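You operate a simulated robot arm through the tools that you are given. There is no shell and no other tool. Be economical: measure what you need, move in short steps, check, and stop when the job is done.

The job below is to be done with a simulated robot arm. You get a single attempt, and the scene is never put back.

## Task
Put the black press on the wall shelf under the window. Push the stand drawer shut. Take the green gauge and leave it on the green book. Take the orange-band brush and put it on top of the large red spring. Take the red-band brush and put it on the top of the small desk. Take the blue sign and put it on the black tray. Take the black spring and leave it on the top of the vice cabinet. Take the blue spring and leave it on top of the green spool. Fetch the steel bush and stand it on the wall shelf under the window. Take the white spool on the top of the small desk and put it away on the top of the long workbench. Put the yellow plug on the top of the small desk. Close the yellow funnel lid. Take the log card that says "fair" and put it on top of the brown folded belt. Push the lower green drawer shut. The order is free. Set down upright: blue sign, white spool.
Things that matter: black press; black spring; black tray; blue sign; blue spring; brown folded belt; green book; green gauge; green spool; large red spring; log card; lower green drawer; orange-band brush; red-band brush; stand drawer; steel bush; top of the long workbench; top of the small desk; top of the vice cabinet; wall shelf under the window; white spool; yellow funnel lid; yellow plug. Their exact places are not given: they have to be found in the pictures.

Only the result counts: the job must be done as asked and must still hold three seconds after the hand-in. Knocking over, shifting, dropping, spilling or breaking anything else fails it. A push-on lid holds only when it is set on centred and level and pressed home; a screw cap is set on level and turned clockwise until tight.

## Robot
A 6-joint arm with a two-finger gripper on a trunk, on a base that drives. Base frame: it is fixed to the floor where the robot stands at the start and does not move with it; the origin is under the middle of the robot, x ahead of it, y to its left, z up; the surface under the hand at the start is at about z = 0.88. Lengths are in m, angles in degrees, forces in N, time in s.
With the tool pointing down near the work surface it reaches from about 0.44 to 0.84 m from the robot's upright axis, wherever it stands. Its first joint turns from -166.0 to 166.0 degrees. Places, roughly: black press (6x6x15 cm) [0.8, 0.2, 1]; black spring (3x3x4 cm) [0.6, -0.2, 0.9]; black tray (17x17x3 cm) [0.6, 0, 0.9]; blue sign [0.75, -0.25, 1]; blue spring (3x3x4 cm) [0.5, -0.2, 0.9]; brown folded belt [0.75, 1.25, 1]; green book [-0.5, -3.75, 1]; green gauge (6x6x16 cm) [-1.4, -1.3, 0.8]; green spool (7x7x10 cm) [-1.1, -1.6, 0.9]; large red spring (6x5x11 cm) [0.1, -3.8, 0.9]; log card [0.75, -3.25, 1]; lower green drawer [-3.9, 4.2, 0.6]; orange-band brush (2x3x6 cm) [0.3, -0.7, 0.9]; red-band brush (2x3x6 cm) [0.8, -0.7, 0.9]; stand drawer [-1.7, -1.4, 0.6]; steel bush (2x2x4 cm) [0.8, 0.5, 0.9]; top of the long workbench [0.6, 0.2, 0.9]; top of the small desk [-1, -1.7, 0.9]; top of the vice cabinet (13x66 cm) [0.6, -1.12, 0.88]; wall shelf under the window (44x22 cm) [0.78, -1.6, 0.78]; white spool (3x3x5 cm) [-0.9, -1.8, 0.9]; yellow funnel lid [-3.6, -2.7, 1.2]; yellow plug (3x3x7 cm) [-1.5, -1.7, 0.8]. Payload 1.66 kg.
The TCP is the grasp point between the finger pads, 0.016 m short of the fingertips. In the tool frame z runs along the fingers and y along their closing line. Largest opening 0.111 m; the body of the gripper starts 0.104 m behind the TCP.
Orientation is told as [roll, pitch, yaw] about the base's x, y, z axes, in that order, counted from this pose: with the fingers straight down and closing along the base's y, the tool's x points along the base's -x, its y along +y and its z along -z.

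## Interface
- The arm moves only by the tool move_arm. Its argument "series" is a list of rows, each a list of 3 entries, a list of its own where there are three numbers: the shift along the base's x, y, z in m, then the turn, a rotation vector about the base's x, y, z in rad, then the gripper command, from -1 (fully open) to 1 (shut), values between in proportion. In form: [[[tx, ty, tz], [ax, ay, az], hand], ...]. A call has 1 to 12 rows; each row shifts and turns the commanded pose from where the row before left it. Rows are played at 5 a second. More than 0.05 m and 8.6 degrees between two rows, or a gripper value outside its range, and nothing of the call is played. Where a pose cannot be reached the arm comes as near as it can. A force on the tool above 40 N (or 10 N above the force at the start of the call, whichever is more), or a blocked arm, ends the call early, and 0.2 s more pass. The fingers move at their own pace and stop on an object; they squeeze with about 31 N. The grip force told is the motor's: it shows also when the fingers shut on nothing. Time passes only in rows, and 0.2 s behind the last, so rows that do not move let the fingers close. The reply holds the time, the measured pose of the TCP, the force on the tool along the base axes, the opening and the grip force, in the units named above and with some noise, with the torque about the TCP (base axes, N m) and any sound that the robot's microphone picked up.
- Cameras (640 x 400 px; columns grow to the right, rows downward): "scene" is now at [0.0517, 0.1624, 1.6234]; the picture's right is [-0.38, -0.93, 0.00], its down [-0.72, 0.29, -0.63] and it looks along [0.59, -0.24, -0.77] (base axes); focal length 221 px, centre (320, 200). "wrist" rides on the gripper at [0.07, 0.014, -0.143] in the tool frame; the picture's right is [-0.19, 0.98, 0.00], its down [-0.87, -0.17, -0.47] and it looks along [-0.46, -0.09, 0.88] (tool axes); focal length 230 px, centre (320, 200).
- get_image(camera): a new picture of that camera. The clock stands still meanwhile.
- lift_body(by): slides the trunk up (or, below 0, down) by that many m; the arm and the scene camera ride with it, the base frame stays. It gives what a move gives, with no picture.
- roll_base(legs): drives the robot by 1 to 6 legs, each [ahead, left, turn to the left] in m, m and degrees, along the robot's own axes; the way and the turn of a leg run together, so that a leg with both is an arc; at most 1.5 m and 180 degrees a leg. The arm and the cameras ride along, it lands a little off, and it stops where it bumps. It gives what a move gives.
- turn_head(pan, tilt): turns the head with the scene camera to pan (to the left, within 120 degrees either way) and tilt (down, from -29 to 69), counted from straight ahead of the robot. It gives what a move gives.
- point_at(camera, pixels): for up to 12 pixels [column, row] of the newest picture of that camera ("zoom" is the newest enlarged one), the place [x, y, z] in the base frame of the surface seen there, good to about 0.003 m. The clock stands still meanwhile.
- close_up(camera, box): a new picture of the part [left, top, right, bottom] of that camera's present view, enlarged. The clock stands still meanwhile.
- sign_off(): hands the job in; it is judged then, once.

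Keep the steps short. Do not move on a guess: measure, check each grasp and each placing, and mend mistakes. In all there are 385 turns and 348 pictures (those below and enlarged ones count). Leave the gripper open and the arm clear of the work at the hand-in unless told otherwise, and finish with a single line.

The tools are called after "Request:" by a JSON object that holds its "method" and its "body". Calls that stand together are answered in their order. move_arm: Moves the arm, as the interface text tells. Its arguments: {"type":"object","properties":{"series":{"type":"array"}},"required":["series"]} The other tools are called the same way: lift_body (by) slides the trunk up or down; roll_base (legs) drives the base; turn_head (pan, tilt) turns the head that bears the scene camera; get_image (camera) takes a picture; point_at (camera, pixels) gives the place of the surface under pixels of a picture; close_up (camera, box) takes an enlarged picture of a part of a camera's view; sign_off () hands the job in.

At the start:

```text
clock: 0.0
eef_pos: [0.4364, -0.0967, 1.1733]
orientation: [0.0, 0.0, 0.0]
force: [-0.5, -0.6, -0.2]
torque: [0.0, 0.01, -0.01]
finger_gap: 0.1109
finger_force: 0.0
trunk travel left (down, up): [-0.225, 0.365]
robot x, y, heading: [0.0003, 0.0023, 0.2]
head pan, tilt: [-22.1, 50.8]
```

scene: 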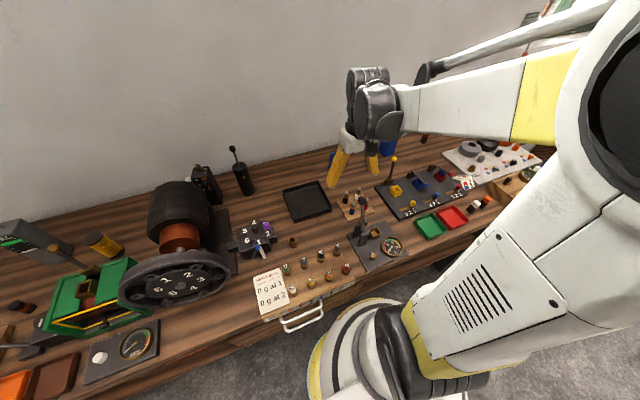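
wrist: 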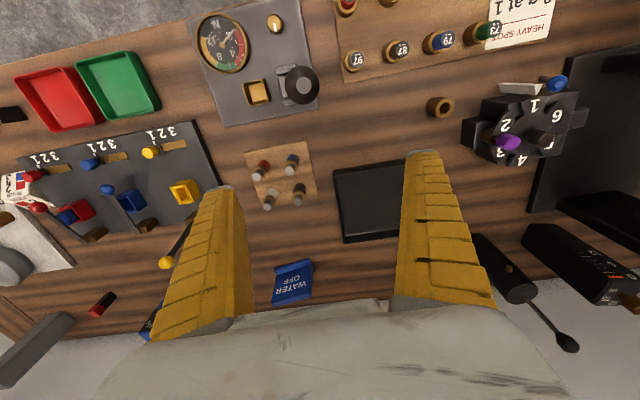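

I start by surveying the bench: wrist view shows tray, springs board, blue sign. Zooming on the wrist view and turning the head.

Request:
{"method": "close_up", "body": {"camera": "wrist", "box": [220, 120, 420, 320]}}

Request:
{"method": "point_at", "body": {"camera": "wrist", "pixels": [[261, 165], [292, 158], [268, 203], [298, 190], [375, 200], [292, 283], [495, 275], [590, 265], [440, 107], [102, 303], [345, 175], [350, 240]]}}

Request:
{"method": "turn_head", "body": {"pan": 0, "tilt": 40}}

Request:
{"method": "get_image", "body": {"camera": "scene"}}

```text
2.00 times, centred on (320, 220) of wrist
```

zoom: 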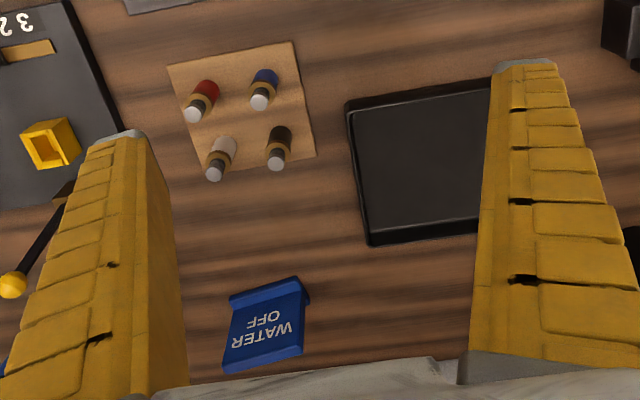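

```text
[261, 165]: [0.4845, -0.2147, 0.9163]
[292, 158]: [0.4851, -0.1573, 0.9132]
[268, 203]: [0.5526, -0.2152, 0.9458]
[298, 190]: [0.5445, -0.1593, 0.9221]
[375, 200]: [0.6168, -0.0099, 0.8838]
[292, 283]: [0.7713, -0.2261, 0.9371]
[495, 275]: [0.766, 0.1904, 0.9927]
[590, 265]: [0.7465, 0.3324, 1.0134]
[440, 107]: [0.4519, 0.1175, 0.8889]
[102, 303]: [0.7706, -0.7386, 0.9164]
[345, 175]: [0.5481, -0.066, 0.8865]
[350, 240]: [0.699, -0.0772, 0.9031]
```

```text
clock: 0.9
eef_pos: [0.4375, -0.0965, 1.1744]
orientation: [0.0, 0.0, 0.0]
force: [-1.1, -0.2, 1.2]
torque: [-0.01, 0.01, 0.0]
finger_gap: 0.1107
finger_force: 0.1
trunk travel left (down, up): [-0.225, 0.365]
robot x, y, heading: [-0.0017, 0.0019, 0.1]
head pan, tilt: [0.0, 40.0]
```

```text
344 pictures are left
```

scene: 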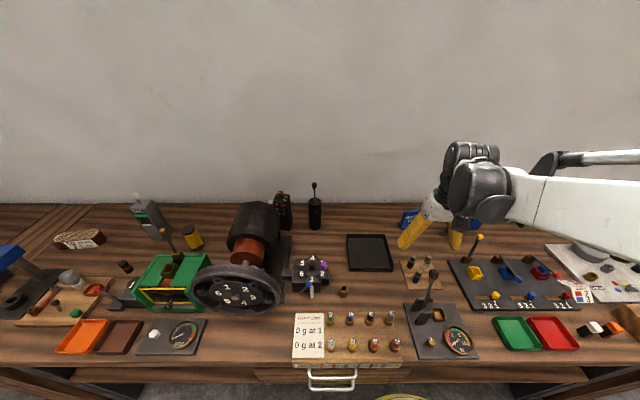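

Survey closer: zoom on the press area, the left part, and the right part.

Request:
{"method": "close_up", "body": {"camera": "scene", "box": [240, 170, 400, 270]}}

Request:
{"method": "close_up", "body": {"camera": "scene", "box": [0, 180, 240, 330]}}

Request:
{"method": "close_up", "body": {"camera": "scene", "box": [380, 220, 640, 380]}}

Request:
{"method": "turn_head", "body": {"pan": -55, "tilt": 40}}

Request:
{"method": "get_image", "body": {"camera": "scene"}}

Request:
{"method": "turn_head", "body": {"pan": -110, "tilt": 30}}

Request:
{"method": "get_image", "body": {"camera": "scene"}}

Request:
{"method": "turn_head", "body": {"pan": 60, "tilt": 30}}

Request:
{"method": "get_image", "body": {"camera": "scene"}}

Request:
{"method": "turn_head", "body": {"pan": 115, "tilt": 25}}

Request:
{"method": "get_image", "body": {"camera": "scene"}}

```text
4.00 times, centred on (320, 220) of scene
```

zoom: 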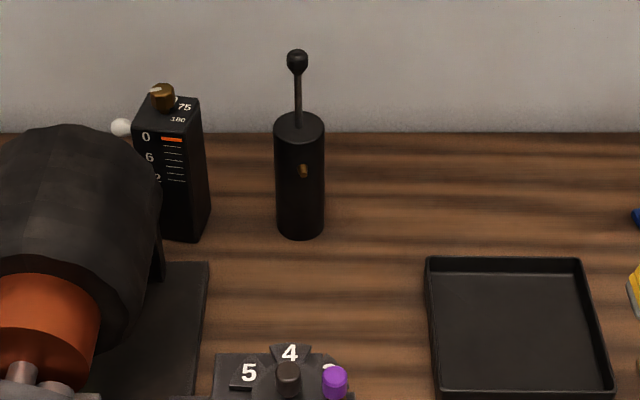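

```text
2.67 times, centred on (120, 255) of scene
```

zoom: 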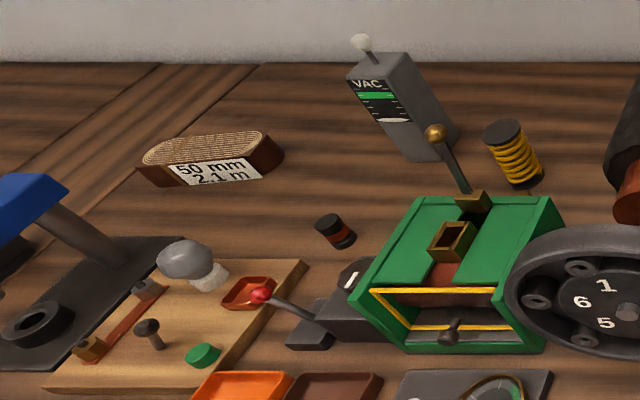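

```text
2.46 times, centred on (510, 300) of scene
```

zoom: 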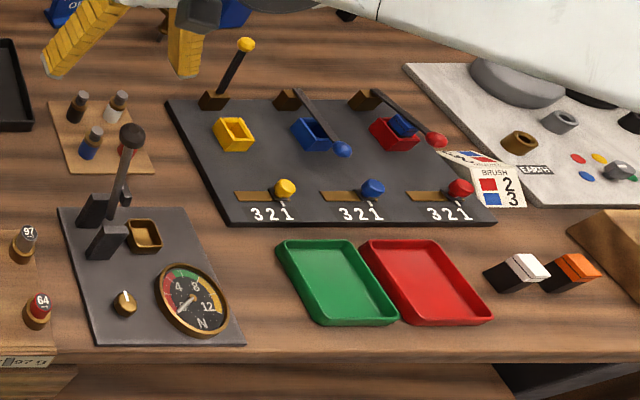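

```text
clock: 2.1
eef_pos: [0.4363, -0.0958, 1.1733]
orientation: [0.0, -0.1, -0.1]
force: [-0.3, -0.3, 0.3]
torque: [-0.01, 0.0, 0.0]
finger_gap: 0.1109
finger_force: 0.1
trunk travel left (down, up): [-0.225, 0.365]
robot x, y, heading: [-0.0033, -0.0013, -0.1]
head pan, tilt: [-55.0, 40.0]
```

```text
340 pictures are left
```

scene: 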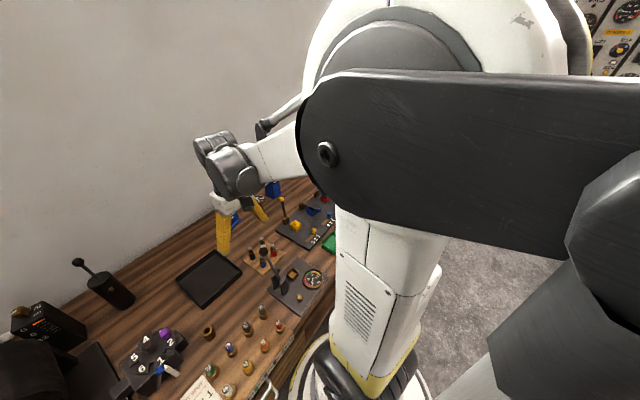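

```text
clock: 3.3
eef_pos: [0.4366, -0.0961, 1.174]
orientation: [0.0, 0.0, 0.1]
force: [0.1, -0.6, -0.1]
torque: [0.02, -0.02, 0.02]
finger_gap: 0.111
finger_force: 0.0
trunk travel left (down, up): [-0.225, 0.365]
robot x, y, heading: [0.0019, -0.0009, -0.1]
head pan, tilt: [-110.0, 30.0]
```

```text
339 pictures are left
```

scene: 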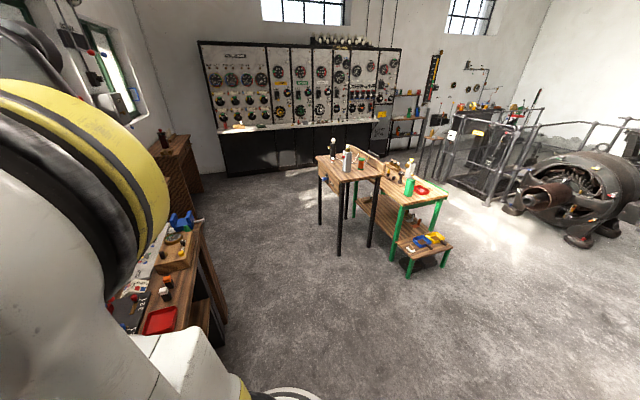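

```text
clock: 5.9
eef_pos: [0.4368, -0.0956, 1.1741]
orientation: [0.0, 0.0, 0.0]
force: [0.4, 0.0, 0.9]
torque: [0.0, 0.01, 0.0]
finger_gap: 0.1107
finger_force: 0.2
trunk travel left (down, up): [-0.225, 0.365]
robot x, y, heading: [-0.0013, -0.0006, -0.1]
head pan, tilt: [60.0, 30.0]
```

```text
338 pictures are left
```

scene: 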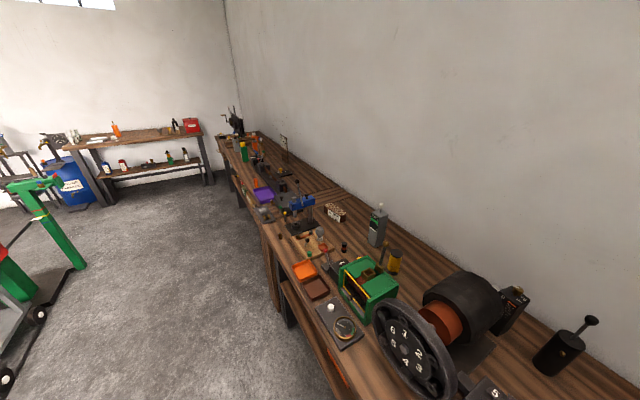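

```text
clock: 7.2
eef_pos: [0.4365, -0.0955, 1.1734]
orientation: [0.0, 0.1, 0.1]
force: [0.5, -0.7, -0.2]
torque: [-0.05, 0.0, 0.01]
finger_gap: 0.1109
finger_force: 0.0
trunk travel left (down, up): [-0.225, 0.365]
robot x, y, heading: [0.0005, -0.0038, -0.1]
head pan, tilt: [115.0, 25.0]
```

```text
337 pictures are left
```

scene: 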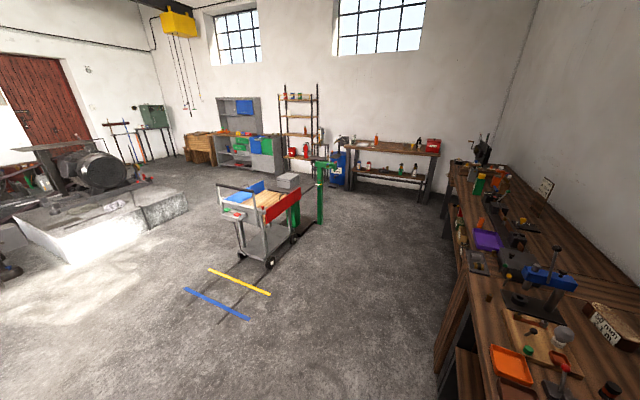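

Next find the steel bush near [0.8,0.5]; it might be hidden behind the motor. Look there.

Request:
{"method": "turn_head", "body": {"pan": 25, "tilt": 45}}

Request:
{"method": "get_image", "body": {"camera": "scene"}}

Request:
{"method": "close_up", "body": {"camera": "scene", "box": [200, 80, 440, 230]}}

```text
clock: 8.8
eef_pos: [0.4378, -0.0959, 1.175]
orientation: [0.0, 0.0, 0.1]
force: [0.3, 0.1, 0.5]
torque: [-0.01, 0.0, 0.0]
finger_gap: 0.1111
finger_force: 0.0
trunk travel left (down, up): [-0.225, 0.365]
robot x, y, heading: [-0.0016, -0.0018, -0.1]
head pan, tilt: [25.0, 45.0]
```

```text
336 pictures are left
```

scene: 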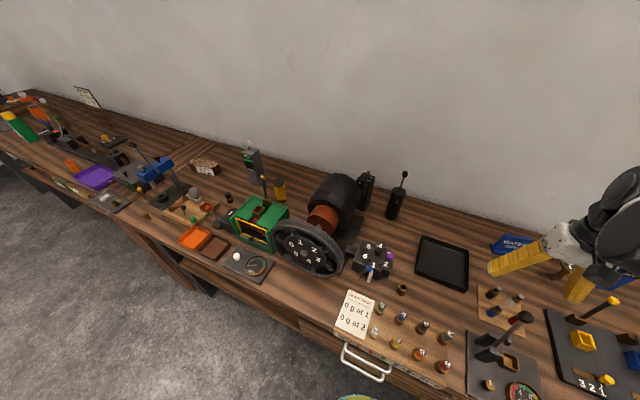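

```text
2.67 times, centred on (320, 155) of scene
```

zoom: 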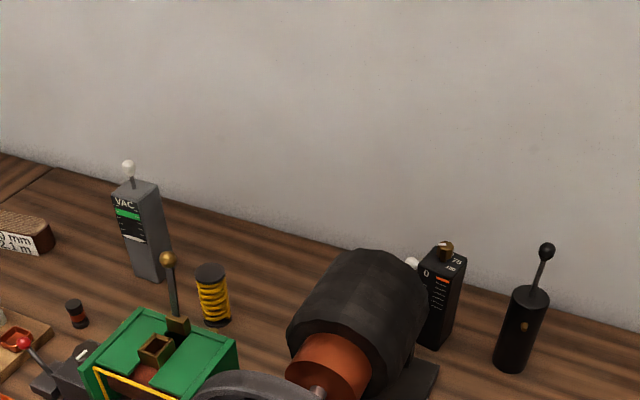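

Request:
{"method": "point_at", "body": {"camera": "zoom", "pixels": [[411, 263], [213, 270], [75, 305], [128, 168], [440, 290], [525, 300], [547, 250], [512, 365], [300, 345], [215, 325]]}}

Request:
{"method": "point_at", "body": {"camera": "scene", "pixels": [[237, 257], [195, 194], [205, 167], [402, 289], [370, 253], [388, 258]]}}

```text
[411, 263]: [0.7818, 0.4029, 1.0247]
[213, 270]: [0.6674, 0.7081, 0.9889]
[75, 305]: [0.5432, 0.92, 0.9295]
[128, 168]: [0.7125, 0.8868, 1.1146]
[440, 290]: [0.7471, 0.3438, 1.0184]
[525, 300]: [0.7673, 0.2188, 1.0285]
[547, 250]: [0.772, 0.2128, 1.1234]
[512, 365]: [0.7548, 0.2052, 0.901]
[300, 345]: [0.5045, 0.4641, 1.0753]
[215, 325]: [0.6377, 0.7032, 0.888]
```

```text
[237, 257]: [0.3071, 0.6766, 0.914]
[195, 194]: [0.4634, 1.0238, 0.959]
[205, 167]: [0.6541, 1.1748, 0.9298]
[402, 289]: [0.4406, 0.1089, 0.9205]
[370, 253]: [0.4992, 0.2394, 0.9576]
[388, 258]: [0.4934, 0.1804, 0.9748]
```

Steel bush probably hides behind the motor. Raise the trunk and look down over it.

Request:
{"method": "lift_body", "body": {"by": 0.36}}

Request:
{"method": "turn_head", "body": {"pan": 30, "tilt": 55}}

Request:
{"method": "close_up", "body": {"camera": "scene", "box": [220, 50, 460, 200]}}

Request:
{"method": "get_image", "body": {"camera": "wrist"}}

```text
clock: 12.3
eef_pos: [0.4364, -0.0961, 1.5349]
orientation: [0.0, 0.0, 0.0]
force: [-0.6, 0.5, -0.5]
torque: [0.01, 0.02, 0.04]
finger_gap: 0.1108
finger_force: 0.1
trunk travel left (down, up): [-0.585, 0.005]
robot x, y, heading: [0.0004, -0.0018, -0.0]
head pan, tilt: [25.0, 45.0]
```

```text
clock: 13.0
eef_pos: [0.4368, -0.0961, 1.5339]
orientation: [0.0, 0.0, 0.0]
force: [-0.7, 0.7, -0.1]
torque: [-0.01, -0.01, 0.01]
finger_gap: 0.111
finger_force: 0.1
trunk travel left (down, up): [-0.585, 0.005]
robot x, y, heading: [-0.0009, 0.0008, -0.1]
head pan, tilt: [30.0, 55.0]
```

```text
2.67 times, centred on (340, 125) of scene
```

zoom: 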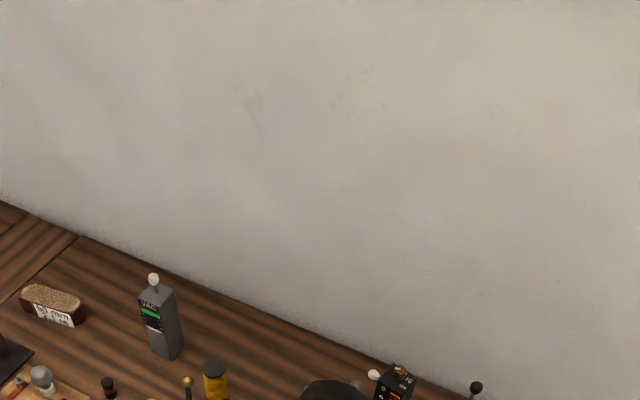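

```text
333 pictures are left
```

wrist: 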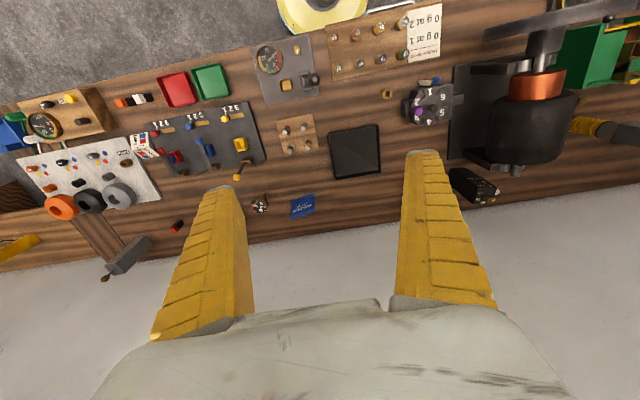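

Request:
{"method": "close_up", "body": {"camera": "wrist", "box": [440, 90, 600, 190]}}

Request:
{"method": "point_at", "body": {"camera": "wrist", "pixels": [[515, 170], [502, 169], [177, 227], [260, 205], [120, 101], [139, 99]]}}

Request:
{"method": "close_up", "body": {"camera": "wrist", "box": [80, 70, 280, 240]}}

Request:
{"method": "get_image", "body": {"camera": "scene"}}

```text
4.00 times, centred on (520, 140) of wrist
```

zoom: 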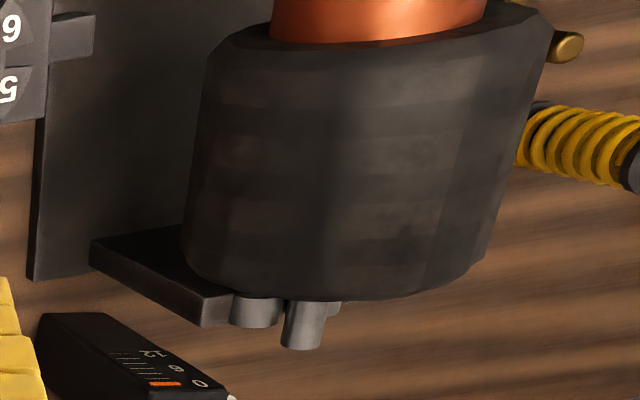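

```text
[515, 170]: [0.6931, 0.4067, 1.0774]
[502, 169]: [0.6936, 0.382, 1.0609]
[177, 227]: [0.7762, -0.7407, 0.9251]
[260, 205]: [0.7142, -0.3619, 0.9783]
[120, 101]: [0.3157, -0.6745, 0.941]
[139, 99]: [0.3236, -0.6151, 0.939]
```

```text
2.35 times, centred on (180, 155) of wrist
```

zoom: 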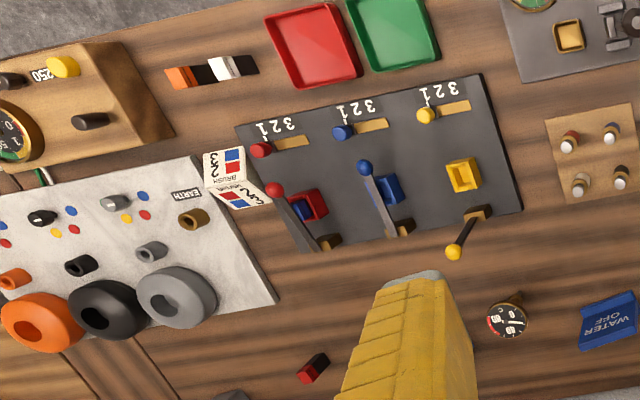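

```text
330 pictures are left
```

scene: 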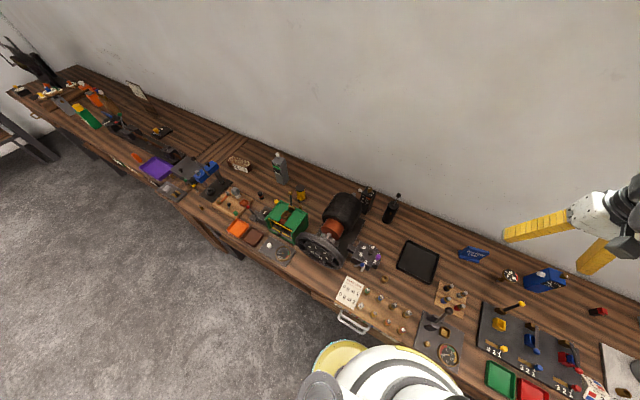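

Bush isn't visible yet. I move the arm high (z 1.53) to the left to look behind the motor.

Request:
{"method": "move_arm", "body": {"series": [[[0, 0.05, 0], [0, 0, 0], -1], [[0.01, 0.05, 0], [0, 0, 0], -1], [[0.02, 0.045, 0], [0, 0, 0], -1], [[0.02, 0.045, 0], [0, 0, 0], -1], [[0.02, 0.045, 0], [0, 0, 0], -1], [[0.02, 0.045, 0], [0, 0, 0], -1], [[0.02, 0.045, 0], [0, 0, 0], -1], [[0.02, 0.045, 0], [0, 0, 0], -1], [[0.02, 0.045, 0], [0, 0, 0], -1], [[0.02, 0.045, 0], [0, 0, 0], -1], [[0.02, 0.045, 0], [0, 0, 0], -1]]}}

Request:
{"method": "get_image", "body": {"camera": "wrist"}}

```text
refused: row 2 steps farther than a row can; nothing moved
```

```text
329 pictures are left
```

wrist: 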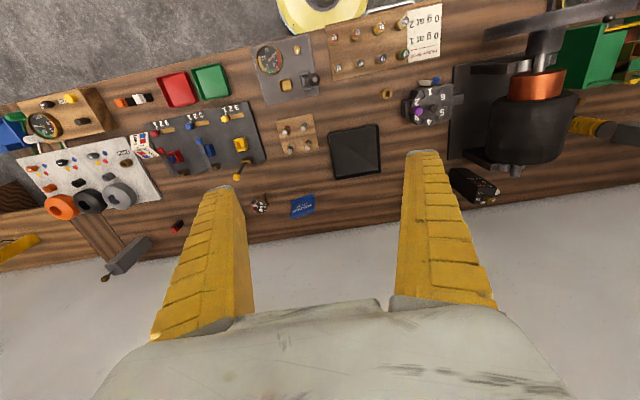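

Norm limit is 0.05 per row; retry.

Request:
{"method": "move_arm", "body": {"series": [[[0, 0.05, 0], [0, 0, 0], -1], [[0, 0.05, 0], [0, 0, 0], -1], [[0.02, 0.045, 0], [0, 0, 0], -1], [[0.02, 0.045, 0], [0, 0, 0], -1], [[0.02, 0.045, 0], [0, 0, 0], -1], [[0.02, 0.045, 0], [0, 0, 0], -1], [[0.02, 0.045, 0], [0, 0, 0], -1], [[0.02, 0.045, 0], [0, 0, 0], -1], [[0.02, 0.045, 0], [0, 0, 0], -1], [[0.02, 0.045, 0], [0, 0, 0], -1], [[0.02, 0.045, 0], [0, 0, 0], -1]]}}

Request:
{"method": "get_image", "body": {"camera": "wrist"}}

```text
clock: 15.4
eef_pos: [0.6175, 0.4125, 1.5304]
orientation: [-0.1, 0.0, -0.1]
force: [0.1, 0.7, 0.1]
torque: [-0.04, 0.04, -0.03]
finger_gap: 0.1108
finger_force: 0.0
trunk travel left (down, up): [-0.585, 0.005]
robot x, y, heading: [-0.001, 0.0001, -0.1]
head pan, tilt: [30.0, 55.0]
```

```text
328 pictures are left
```

wrist: 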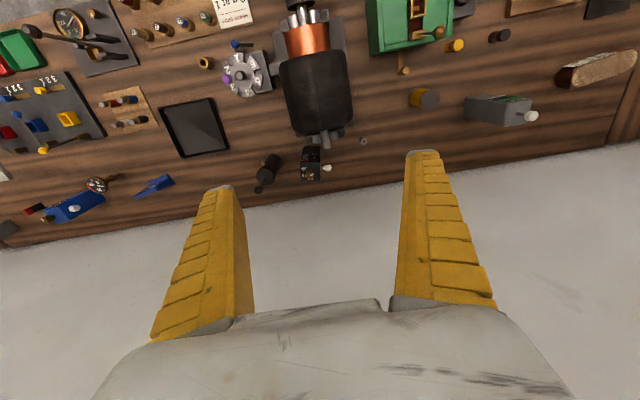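

Request:
{"method": "close_up", "body": {"camera": "wrist", "box": [230, 100, 410, 212]}}

Request:
{"method": "point_at", "body": {"camera": "wrist", "pixels": [[363, 141], [365, 140], [372, 150], [326, 168], [268, 168], [310, 160], [325, 138]]}}

```text
3.56 times, centred on (320, 156) of wrist
```

zoom: 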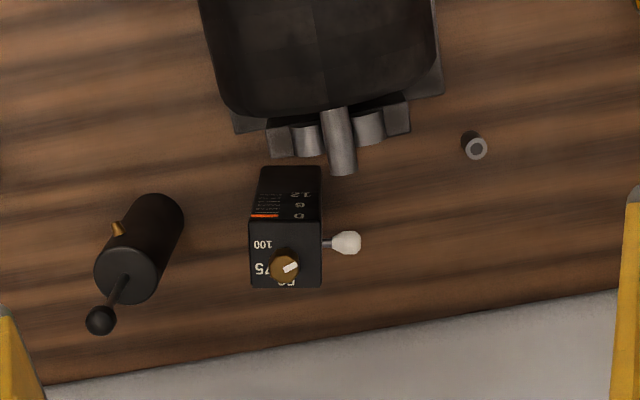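

```text
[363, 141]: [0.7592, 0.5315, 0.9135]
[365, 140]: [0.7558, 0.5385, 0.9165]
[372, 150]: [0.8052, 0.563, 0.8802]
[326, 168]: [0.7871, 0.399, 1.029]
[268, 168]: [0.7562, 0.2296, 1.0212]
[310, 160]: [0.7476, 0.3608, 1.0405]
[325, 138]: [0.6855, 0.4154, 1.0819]
```

Steel bush found at about (0.757,0.536), top 0.918. Now the blue sign: bring the arm back over to it and look.

Request:
{"method": "move_arm", "body": {"series": [[[0, -0.05, 0], [0, 0, 0], -1], [[0, -0.05, 0], [0, 0, 0], -1], [[0, -0.05, 0], [0, 0, 0], -1], [[0, -0.05, 0], [0, 0, 0], -1], [[0, -0.05, 0], [0, 0, 0], -1], [[0, -0.05, 0], [0, 0, 0], -1], [[0, -0.05, 0], [0, 0, 0], -1], [[0, -0.05, 0], [0, 0, 0], -1], [[0, -0.05, 0], [0, 0, 0], -1], [[0, -0.05, 0], [0, 0, 0], -1], [[0, -0.05, 0], [0, 0, 0], -1], [[0, -0.05, 0], [0, 0, 0], -1]]}}

Request:
{"method": "lift_body", "body": {"by": -0.36}}

Request:
{"method": "get_image", "body": {"camera": "wrist"}}

Request:
{"method": "turn_head", "body": {"pan": -15, "tilt": 45}}

Request:
{"method": "get_image", "body": {"camera": "scene"}}

```text
clock: 18.0
eef_pos: [0.6156, -0.196, 1.5335]
orientation: [0.0, 0.0, 0.0]
force: [-0.5, -0.7, -1.2]
torque: [0.12, -0.04, 0.03]
finger_gap: 0.1109
finger_force: 0.0
trunk travel left (down, up): [-0.585, 0.005]
robot x, y, heading: [0.0038, -0.0001, 0.1]
head pan, tilt: [30.0, 55.0]
```

```text
clock: 21.5
eef_pos: [0.6164, -0.193, 1.1728]
orientation: [0.0, 0.1, 0.0]
force: [0.3, 0.1, 0.4]
torque: [-0.01, 0.0, -0.02]
finger_gap: 0.1111
finger_force: 0.1
trunk travel left (down, up): [-0.225, 0.365]
robot x, y, heading: [0.0032, 0.0003, -0.0]
head pan, tilt: [30.0, 55.0]
```

```text
326 pictures are left
```

wrist: 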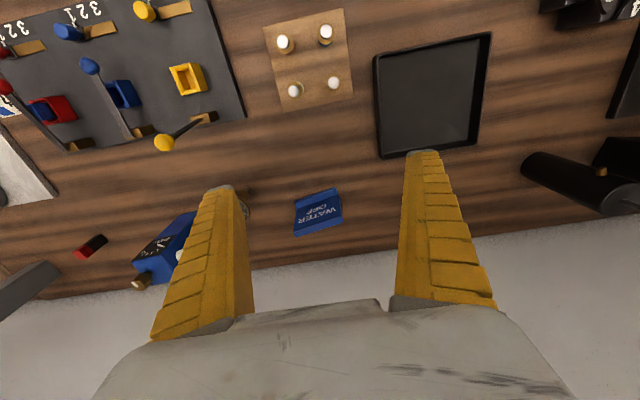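

```text
clock: 22.6
eef_pos: [0.617, -0.1932, 1.1734]
orientation: [0.0, 0.0, 0.0]
force: [-0.5, 0.2, 0.4]
torque: [0.01, 0.03, 0.0]
finger_gap: 0.1108
finger_force: 0.0
trunk travel left (down, up): [-0.225, 0.365]
robot x, y, heading: [-0.0035, -0.0, 0.0]
head pan, tilt: [-15.0, 45.0]
```

```text
325 pictures are left
```

scene: 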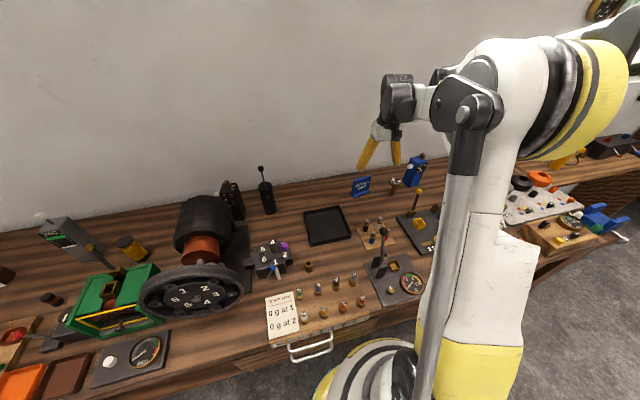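

Request:
{"method": "close_up", "body": {"camera": "scene", "box": [310, 140, 450, 260]}}

Request:
{"method": "point_at", "body": {"camera": "zoom", "pixels": [[182, 205], [283, 165], [195, 260], [290, 225], [235, 245], [270, 375], [257, 400]]}}

Request:
{"method": "close_up", "body": {"camera": "wrist", "box": [240, 150, 400, 270]}}

Request:
{"method": "point_at", "body": {"camera": "wrist", "pixels": [[297, 197], [338, 190], [297, 232], [341, 220], [320, 208], [305, 236], [345, 225]]}}

```text
3.33 times, centred on (380, 200) of scene
```

zoom: 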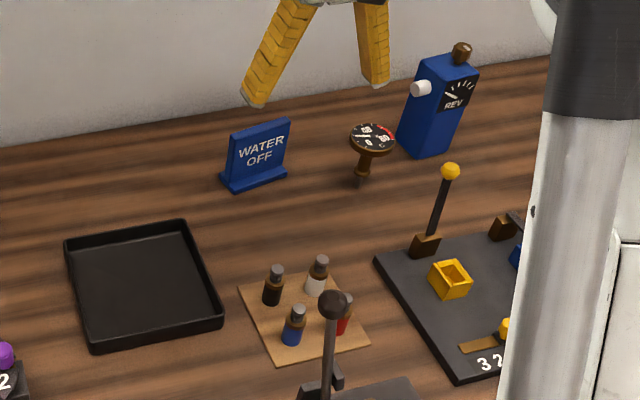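

```text
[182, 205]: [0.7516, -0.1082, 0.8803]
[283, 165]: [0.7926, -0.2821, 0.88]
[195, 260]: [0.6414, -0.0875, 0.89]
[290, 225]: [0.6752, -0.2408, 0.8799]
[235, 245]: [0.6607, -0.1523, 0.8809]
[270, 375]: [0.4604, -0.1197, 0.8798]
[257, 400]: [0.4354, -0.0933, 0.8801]
```

```text
3.33 times, centred on (320, 210) of wrist
```

zoom: 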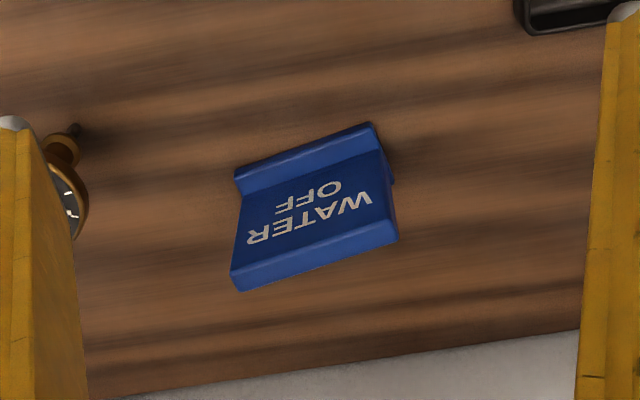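

```text
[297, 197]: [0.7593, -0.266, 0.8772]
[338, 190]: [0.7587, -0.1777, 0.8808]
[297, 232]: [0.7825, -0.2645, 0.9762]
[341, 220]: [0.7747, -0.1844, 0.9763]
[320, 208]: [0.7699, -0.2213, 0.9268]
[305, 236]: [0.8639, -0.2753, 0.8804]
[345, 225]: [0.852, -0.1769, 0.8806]
```

Sign plate: about 8 cm wide, centre (0.776,-0.224), turned about +5.5° of yaw, top 0.976. I grip it across its width.

Request:
{"method": "move_arm", "body": {"series": [[[0.04, -0.008, 0], [0, 0, 0.096], -1], [[0.04, -0.008, 0], [0, 0, 0], -1], [[0.04, -0.008, 0], [0, 0, 0], -1], [[0.039, -0.007, 0], [0, 0, 0], -1], [[0, 0, -0.05], [0, 0, 0], -1], [[0, 0, -0.05], [0, 0, 0], -1], [[0, 0, -0.03], [0, 0, 0], -1], [[0, 0, 0], [0, 0, 0], -1]]}}

Request:
{"method": "get_image", "body": {"camera": "wrist"}}

```text
clock: 24.4
eef_pos: [0.7758, -0.2245, 1.0428]
orientation: [0.1, -0.1, 5.6]
force: [0.5, 0.6, 0.8]
torque: [0.03, 0.0, 0.04]
finger_gap: 0.1109
finger_force: 0.1
trunk travel left (down, up): [-0.225, 0.365]
robot x, y, heading: [0.0026, -0.0003, -0.0]
head pan, tilt: [-15.0, 45.0]
```

```text
322 pictures are left
```

wrist: 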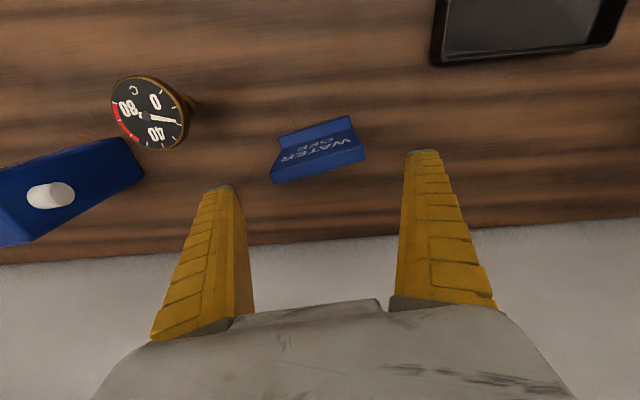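

Request:
{"method": "close_up", "body": {"camera": "wrist", "box": [260, 100, 388, 200]}}

Request:
{"method": "point_at", "body": {"camera": "wrist", "pixels": [[273, 180], [279, 180], [363, 156], [358, 157], [320, 160], [300, 174], [340, 162], [281, 137], [349, 119]]}}

```text
4.00 times, centred on (324, 150) of wrist
```

zoom: 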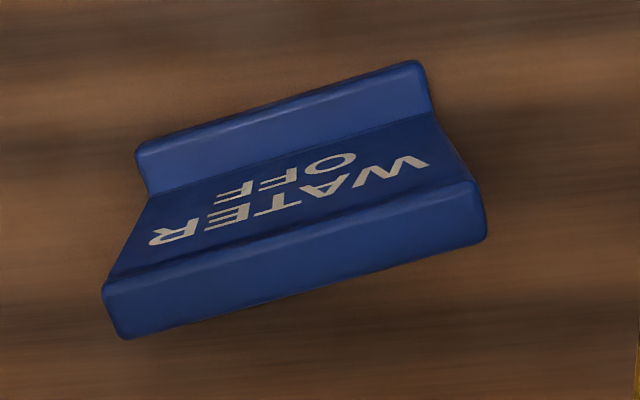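

```text
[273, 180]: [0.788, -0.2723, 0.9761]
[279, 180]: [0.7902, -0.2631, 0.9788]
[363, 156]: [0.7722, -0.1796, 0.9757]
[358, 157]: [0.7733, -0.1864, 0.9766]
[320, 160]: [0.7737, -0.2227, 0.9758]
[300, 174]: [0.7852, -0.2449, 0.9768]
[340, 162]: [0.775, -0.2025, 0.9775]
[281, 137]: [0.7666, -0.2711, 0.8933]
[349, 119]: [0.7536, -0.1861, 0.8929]
```

Request:
{"method": "move_arm", "body": {"series": [[[0.004, -0.002, 0], [0, 0, 0.075], -1], [[0, 0, -0.04], [0, 0, 0], -1], [[0, 0, -0.045], [0, 0, 0], -1], [[0, 0, 0], [0, 0, 0], -1]]}}

Request:
{"method": "get_image", "body": {"camera": "wrist"}}

```text
clock: 25.4
eef_pos: [0.7809, -0.2252, 0.9567]
orientation: [-0.1, 0.0, 9.8]
force: [0.3, 0.0, -0.4]
torque: [0.04, -0.03, -0.01]
finger_gap: 0.111
finger_force: 0.0
trunk travel left (down, up): [-0.225, 0.365]
robot x, y, heading: [0.0002, -0.0013, -0.1]
head pan, tilt: [-15.0, 45.0]
```

```text
320 pictures are left
```

wrist: 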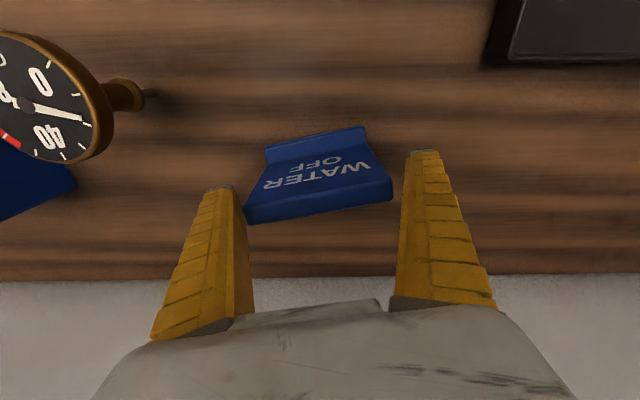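

Sign sits between the fingers; close.

Request:
{"method": "move_arm", "body": {"series": [[[0, -0.002, 0], [0, 0, 0], -0.6], [[0, 0, 0], [0, 0, 0], 0], [[0, 0, 0], [0, 0, 0], 1], [[0, 0, 0], [0, 0, 0], 1], [[0, 0, 0.03], [0, 0, 0], 1], [[0, 0, 0.04], [0, 0, 0], 1]]}}

Request:
{"method": "get_image", "body": {"camera": "wrist"}}

Request:
{"method": "get_image", "body": {"camera": "scene"}}

```text
clock: 26.9
eef_pos: [0.7792, -0.2299, 1.0275]
orientation: [-0.1, 0.0, 9.8]
force: [-0.1, 0.8, -1.3]
torque: [0.01, -0.05, -0.03]
finger_gap: 0.096
finger_force: 30.9
trunk travel left (down, up): [-0.225, 0.365]
robot x, y, heading: [-0.002, 0.0013, -0.1]
head pan, tilt: [-15.0, 45.0]
```

```text
319 pictures are left
```

wrist: 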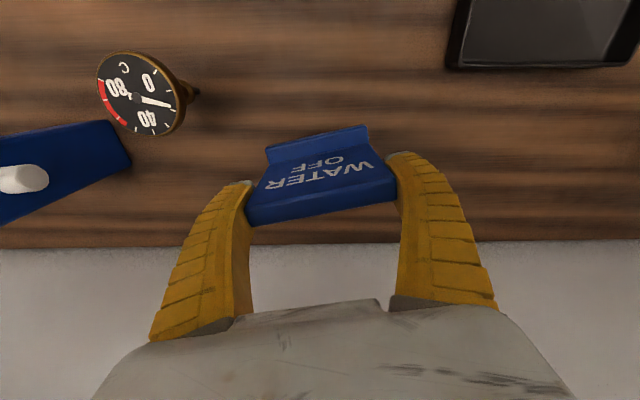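

```text
318 pictures are left
```

scene: 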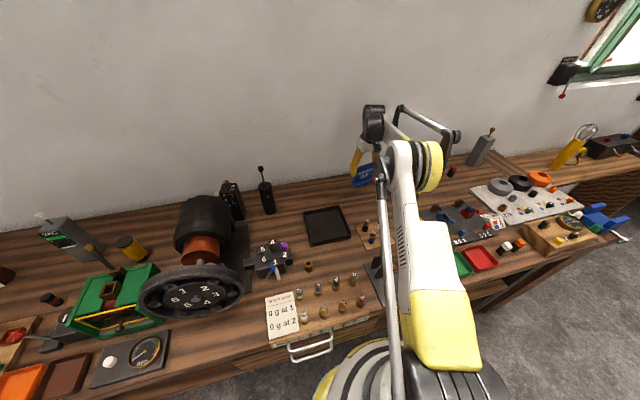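

Held. Measure the tray corners precisely.

Request:
{"method": "point_at", "body": {"camera": "scene", "pixels": [[304, 212], [341, 206], [351, 239], [310, 245], [325, 225]]}}

```text
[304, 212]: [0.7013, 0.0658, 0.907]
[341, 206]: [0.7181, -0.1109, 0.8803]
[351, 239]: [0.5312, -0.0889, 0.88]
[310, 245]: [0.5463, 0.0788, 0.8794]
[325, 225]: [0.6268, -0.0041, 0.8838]
```

Request:
{"method": "move_arm", "body": {"series": [[[-0.026, 0.037, 0], [0, 0, 0], 1], [[-0.026, 0.037, 0], [0, 0, 0], 1], [[-0.026, 0.037, 0], [0, 0, 0], 1], [[-0.026, 0.037, 0], [0, 0, 0], 1], [[-0.026, 0.037, 0], [0, 0, 0], 1], [[-0.026, 0.037, 0], [0, 0, 0], 1], [[0, 0, -0.03], [0, 0, 0], 1], [[0, 0, -0.025], [0, 0, 0], 1], [[0, 0, 0], [0, 0, 0], 1]]}}

Request:
{"method": "get_image", "body": {"camera": "wrist"}}

Request:
{"method": "close_up", "body": {"camera": "scene", "box": [250, 150, 410, 250]}}

```text
clock: 28.9
eef_pos: [0.623, -0.0064, 0.9717]
orientation: [0.0, 0.0, 9.8]
force: [0.5, -0.2, -0.9]
torque: [0.01, -0.07, 0.0]
finger_gap: 0.0959
finger_force: 31.6
trunk travel left (down, up): [-0.225, 0.365]
robot x, y, heading: [-0.0035, -0.0005, -0.1]
head pan, tilt: [-15.0, 45.0]
```

```text
317 pictures are left
```

wrist: 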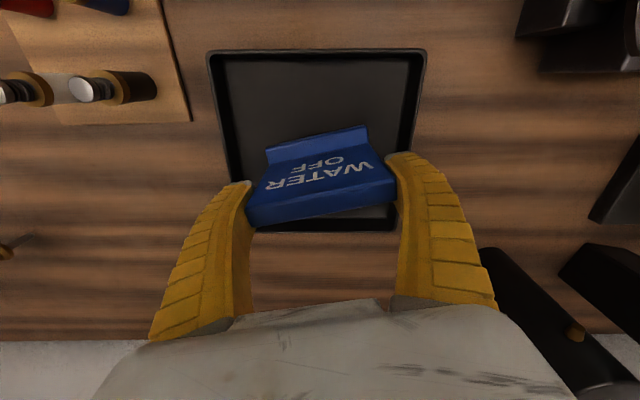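

```text
4.00 times, centred on (330, 200) of scene
```

zoom: 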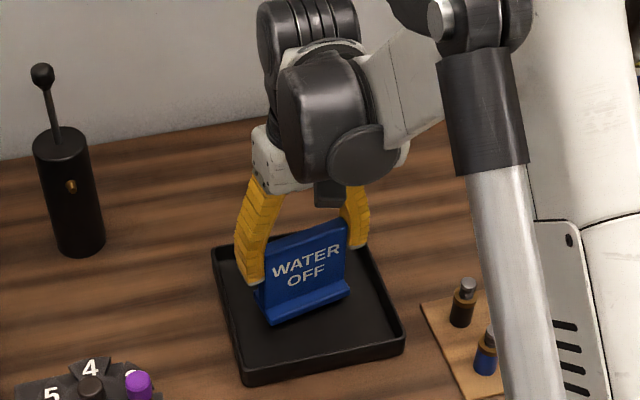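

Request:
{"method": "move_arm", "body": {"series": [[[-0.012, 0.002, -0.006], [0, 0, 0], 1], [[0, 0, -0.003], [0, 0, 0], 1], [[0, 0, -0.002], [0, 0, 0], 1], [[0, 0, 0], [0, 0, 0], 1]]}}

```text
clock: 29.9
eef_pos: [0.6116, -0.0048, 0.9615]
orientation: [0.0, 0.1, 9.9]
force: [-0.5, -0.2, -1.2]
torque: [-0.01, -0.01, -0.02]
finger_gap: 0.0959
finger_force: 31.0
trunk travel left (down, up): [-0.225, 0.365]
robot x, y, heading: [-0.0007, 0.0019, -0.1]
head pan, tilt: [-15.0, 45.0]
```

Request:
{"method": "move_arm", "body": {"series": [[[0, 0, -0.002], [0, 0, 0], 1], [[0, 0, -0.002], [0, 0, 0], 1], [[0, 0, 0], [0, 0, 0], 1]]}}

```text
clock: 30.6
eef_pos: [0.6117, -0.0044, 0.9588]
orientation: [0.1, -0.1, 9.8]
force: [10.5, -1.0, 31.3]
torque: [0.12, 0.1, -0.12]
finger_gap: 0.0965
finger_force: 30.9
trunk travel left (down, up): [-0.225, 0.365]
robot x, y, heading: [0.0023, 0.0017, -0.0]
head pan, tilt: [-15.0, 45.0]
```

Touching down. Ease up a hair and release, then rise.

Request:
{"method": "move_arm", "body": {"series": [[[0, 0, 0.001], [0, 0, 0], 1], [[0, 0, 0], [0, 0, 0], 0.75], [[0, 0, 0], [0, 0, 0], -1], [[0, 0, 0], [0, 0, 0], -1], [[0, 0, 0], [0, 0, 0], -1], [[0, 0, 0.03], [0, 0, 0], -1], [[0, 0, 0.05], [0, 0, 0], -1], [[0, 0, 0.05], [0, 0, 0], -1]]}}

Request:
{"method": "get_image", "body": {"camera": "wrist"}}

Request:
{"method": "close_up", "body": {"camera": "scene", "box": [250, 150, 410, 250]}}

```text
clock: 32.5
eef_pos: [0.6113, -0.0056, 1.0906]
orientation: [-0.1, 0.1, 9.8]
force: [0.3, 0.1, 0.2]
torque: [0.0, 0.0, -0.02]
finger_gap: 0.1108
finger_force: 0.0
trunk travel left (down, up): [-0.225, 0.365]
robot x, y, heading: [0.0033, 0.0027, -0.1]
head pan, tilt: [-15.0, 45.0]
```

```text
315 pictures are left
```

wrist: 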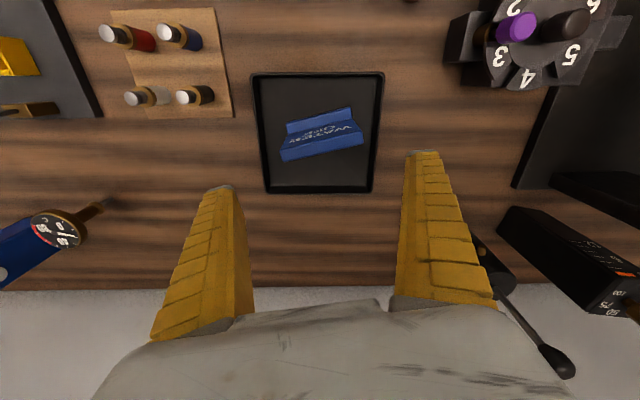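

```text
4.00 times, centred on (330, 200) of scene
```

zoom: 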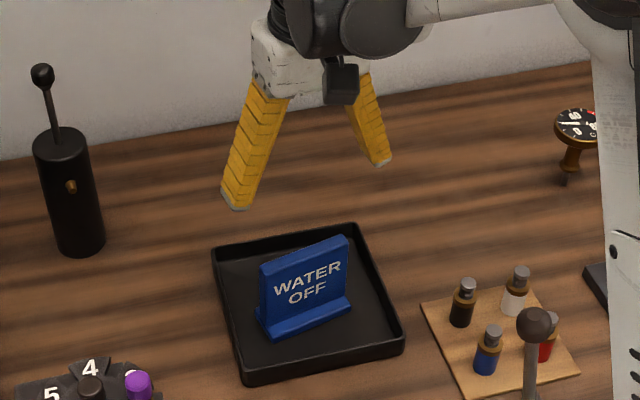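

Blue sign stands in the tray. Next the black press: approach with a 45° tilted tool so that its lever stays free. First get into pre-pose.

Request:
{"method": "move_arm", "body": {"series": [[[0, 0.03, 0.04], [0, 0, -0.12], -1], [[0, 0.045, 0.01], [0, 0, -0.051], -1], [[0, 0.045, 0], [0, -0.131, 0], -0.44], [[0, 0.045, 0], [0, -0.131, 0], -0.44], [[0, 0.045, 0], [0, -0.131, 0], -0.44], [[0.02, 0.01, 0], [0, -0.131, 0], -0.44], [[0.02, 0, 0], [0, -0.131, 0], -0.44], [[0.02, 0, 0], [0, -0.131, 0], -0.44], [[0, 0, 0], [0, 0, 0], -0.44]]}}

Request:
{"method": "get_image", "body": {"camera": "wrist"}}

Request:
{"method": "turn_head", "body": {"pan": 15, "tilt": 40}}

Request:
{"method": "close_up", "body": {"camera": "scene", "box": [270, 100, 430, 230]}}

```text
clock: 34.5
eef_pos: [0.6725, 0.2154, 1.1396]
orientation: [0.0, -45.2, 0.0]
force: [-0.4, -0.5, -0.3]
torque: [0.0, 0.0, -0.02]
finger_gap: 0.0813
finger_force: 0.9
trunk travel left (down, up): [-0.225, 0.365]
robot x, y, heading: [0.001, -0.0002, 0.2]
head pan, tilt: [-15.0, 45.0]
```

```text
313 pictures are left
```

wrist: 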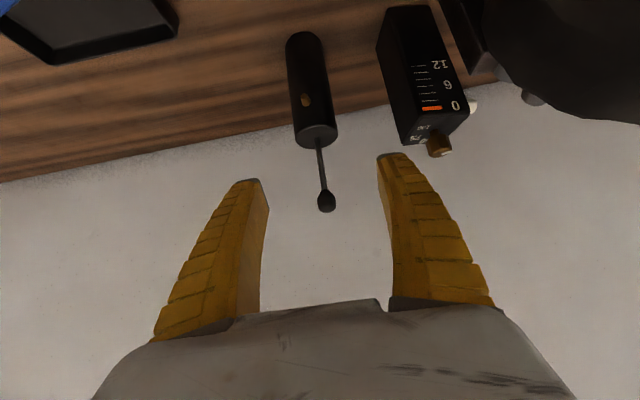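

```text
clock: 35.4
eef_pos: [0.6721, 0.2154, 1.1392]
orientation: [0.1, -45.2, 0.0]
force: [0.2, 0.5, 0.9]
torque: [0.02, -0.02, 0.01]
finger_gap: 0.0816
finger_force: 0.9
trunk travel left (down, up): [-0.225, 0.365]
robot x, y, heading: [0.0026, 0.0006, 0.1]
head pan, tilt: [15.0, 40.0]
```

```text
3.08 times, centred on (350, 165) of scene
```

zoom: 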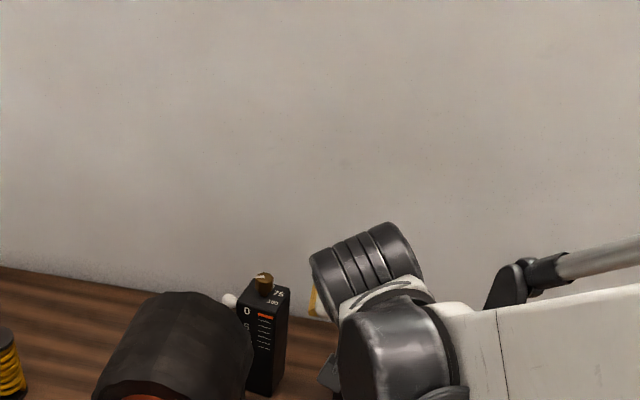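

Request:
{"method": "point_at", "body": {"camera": "wrist", "pixels": [[296, 110], [312, 90], [330, 110], [300, 139], [335, 134], [318, 130], [326, 203], [288, 50], [324, 50], [402, 110], [388, 70], [305, 38]]}}

```text
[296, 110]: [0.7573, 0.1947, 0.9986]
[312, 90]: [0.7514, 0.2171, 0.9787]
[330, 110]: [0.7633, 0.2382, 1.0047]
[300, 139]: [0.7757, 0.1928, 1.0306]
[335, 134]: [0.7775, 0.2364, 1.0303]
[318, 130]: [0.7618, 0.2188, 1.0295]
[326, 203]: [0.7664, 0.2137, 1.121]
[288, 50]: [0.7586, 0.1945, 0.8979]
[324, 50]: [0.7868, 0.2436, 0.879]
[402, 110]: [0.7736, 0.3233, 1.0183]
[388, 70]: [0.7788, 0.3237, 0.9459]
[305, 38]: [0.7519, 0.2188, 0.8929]
```

Request:
{"method": "move_arm", "body": {"series": [[[0.01, 0, -0.045], [0, 0, 0], -0.44], [[0.02, 0, -0.04], [0, 0, 0], -0.44], [[0.03, 0, -0.035], [0, 0, 0], -0.44], [[0.03, 0, -0.03], [0, 0, 0], -0.44], [[0.014, 0.001, -0.014], [0, 0, 0], -0.44], [[0, 0, 0], [0, 0, 0], -0.44]]}}

Request:
{"method": "get_image", "body": {"camera": "wrist"}}

```text
clock: 36.8
eef_pos: [0.7757, 0.2168, 0.9768]
orientation: [0.0, -45.1, 0.0]
force: [-0.6, 0.1, -0.1]
torque: [0.03, -0.01, 0.01]
finger_gap: 0.0815
finger_force: 1.1
trunk travel left (down, up): [-0.225, 0.365]
robot x, y, heading: [0.0018, -0.0019, 0.2]
head pan, tilt: [15.0, 40.0]
```

```text
311 pictures are left
```

wrist: 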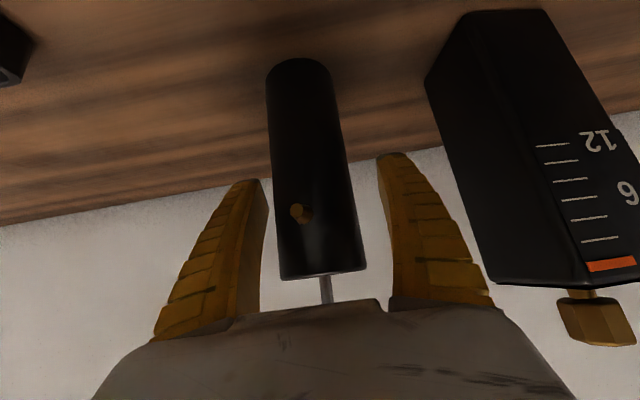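

Straddling the cylinder; close and lift a little.

Request:
{"method": "move_arm", "body": {"series": [[[0, 0, 0], [0, 0, 0], 1], [[0, 0, 0], [0, 0, 0], 1], [[0, 0, 0.02], [0, 0, 0], 1], [[0, 0, 0.04], [0, 0, 0], 1], [[0, 0, 0.04], [0, 0, 0], 1], [[0, 0, 0.04], [0, 0, 0], 1]]}}

Request:
{"method": "get_image", "body": {"camera": "wrist"}}

```text
clock: 38.2
eef_pos: [0.7731, 0.2163, 1.1183]
orientation: [0.0, -45.1, 0.0]
force: [-0.8, -0.3, -6.0]
torque: [-0.02, 0.02, -0.02]
finger_gap: 0.052
finger_force: 30.6
trunk travel left (down, up): [-0.225, 0.365]
robot x, y, heading: [-0.0005, -0.0011, 0.1]
head pan, tilt: [15.0, 40.0]
```

```text
310 pictures are left
```

wrist: 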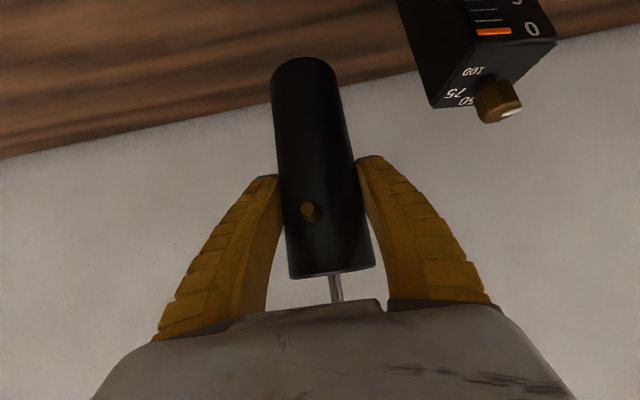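

Held (6 N). Raise and retract, then look right toward the shelf.

Request:
{"method": "move_arm", "body": {"series": [[[-0.03, -0.03, 0.02], [0, 0, 0], 1], [[-0.035, -0.03, 0.015], [0, 0, 0], 1], [[-0.04, -0.02, 0.015], [0, 0, 0], 1], [[-0.04, -0.02, 0.015], [0, 0, 0], 1], [[-0.04, -0.02, 0.015], [0, 0, 0], 1], [[-0.04, -0.02, 0.01], [0, 0, 0], 1], [[-0.04, -0.02, 0], [0, 0, 0], 1]]}}

Request:
{"method": "turn_head", "body": {"pan": -75, "tilt": 35}}

Request:
{"method": "get_image", "body": {"camera": "scene"}}

```text
clock: 39.8
eef_pos: [0.51, 0.0596, 1.2054]
orientation: [-0.1, -45.1, 0.0]
force: [-0.5, -0.1, -4.6]
torque: [0.02, -0.01, 0.03]
finger_gap: 0.0521
finger_force: 31.3
trunk travel left (down, up): [-0.225, 0.365]
robot x, y, heading: [-0.0002, 0.0001, -0.1]
head pan, tilt: [15.0, 40.0]
```

```text
clock: 41.5
eef_pos: [0.5121, 0.0603, 1.2049]
orientation: [0.1, -44.9, 0.0]
force: [0.1, 0.0, -6.0]
torque: [-0.02, 0.04, 0.0]
finger_gap: 0.0519
finger_force: 31.1
trunk travel left (down, up): [-0.225, 0.365]
robot x, y, heading: [0.0, 0.0002, -0.0]
head pan, tilt: [-75.0, 35.0]
```

```text
309 pictures are left
```

scene: 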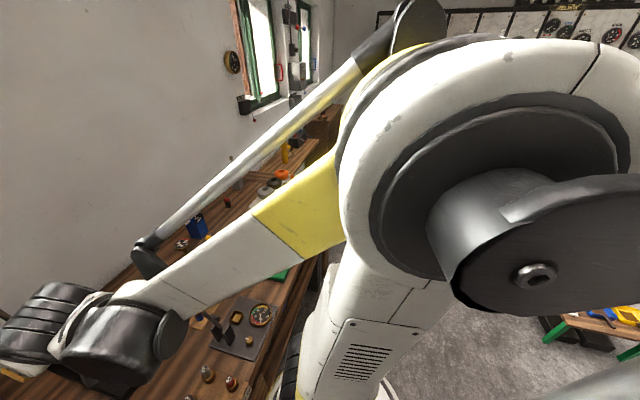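

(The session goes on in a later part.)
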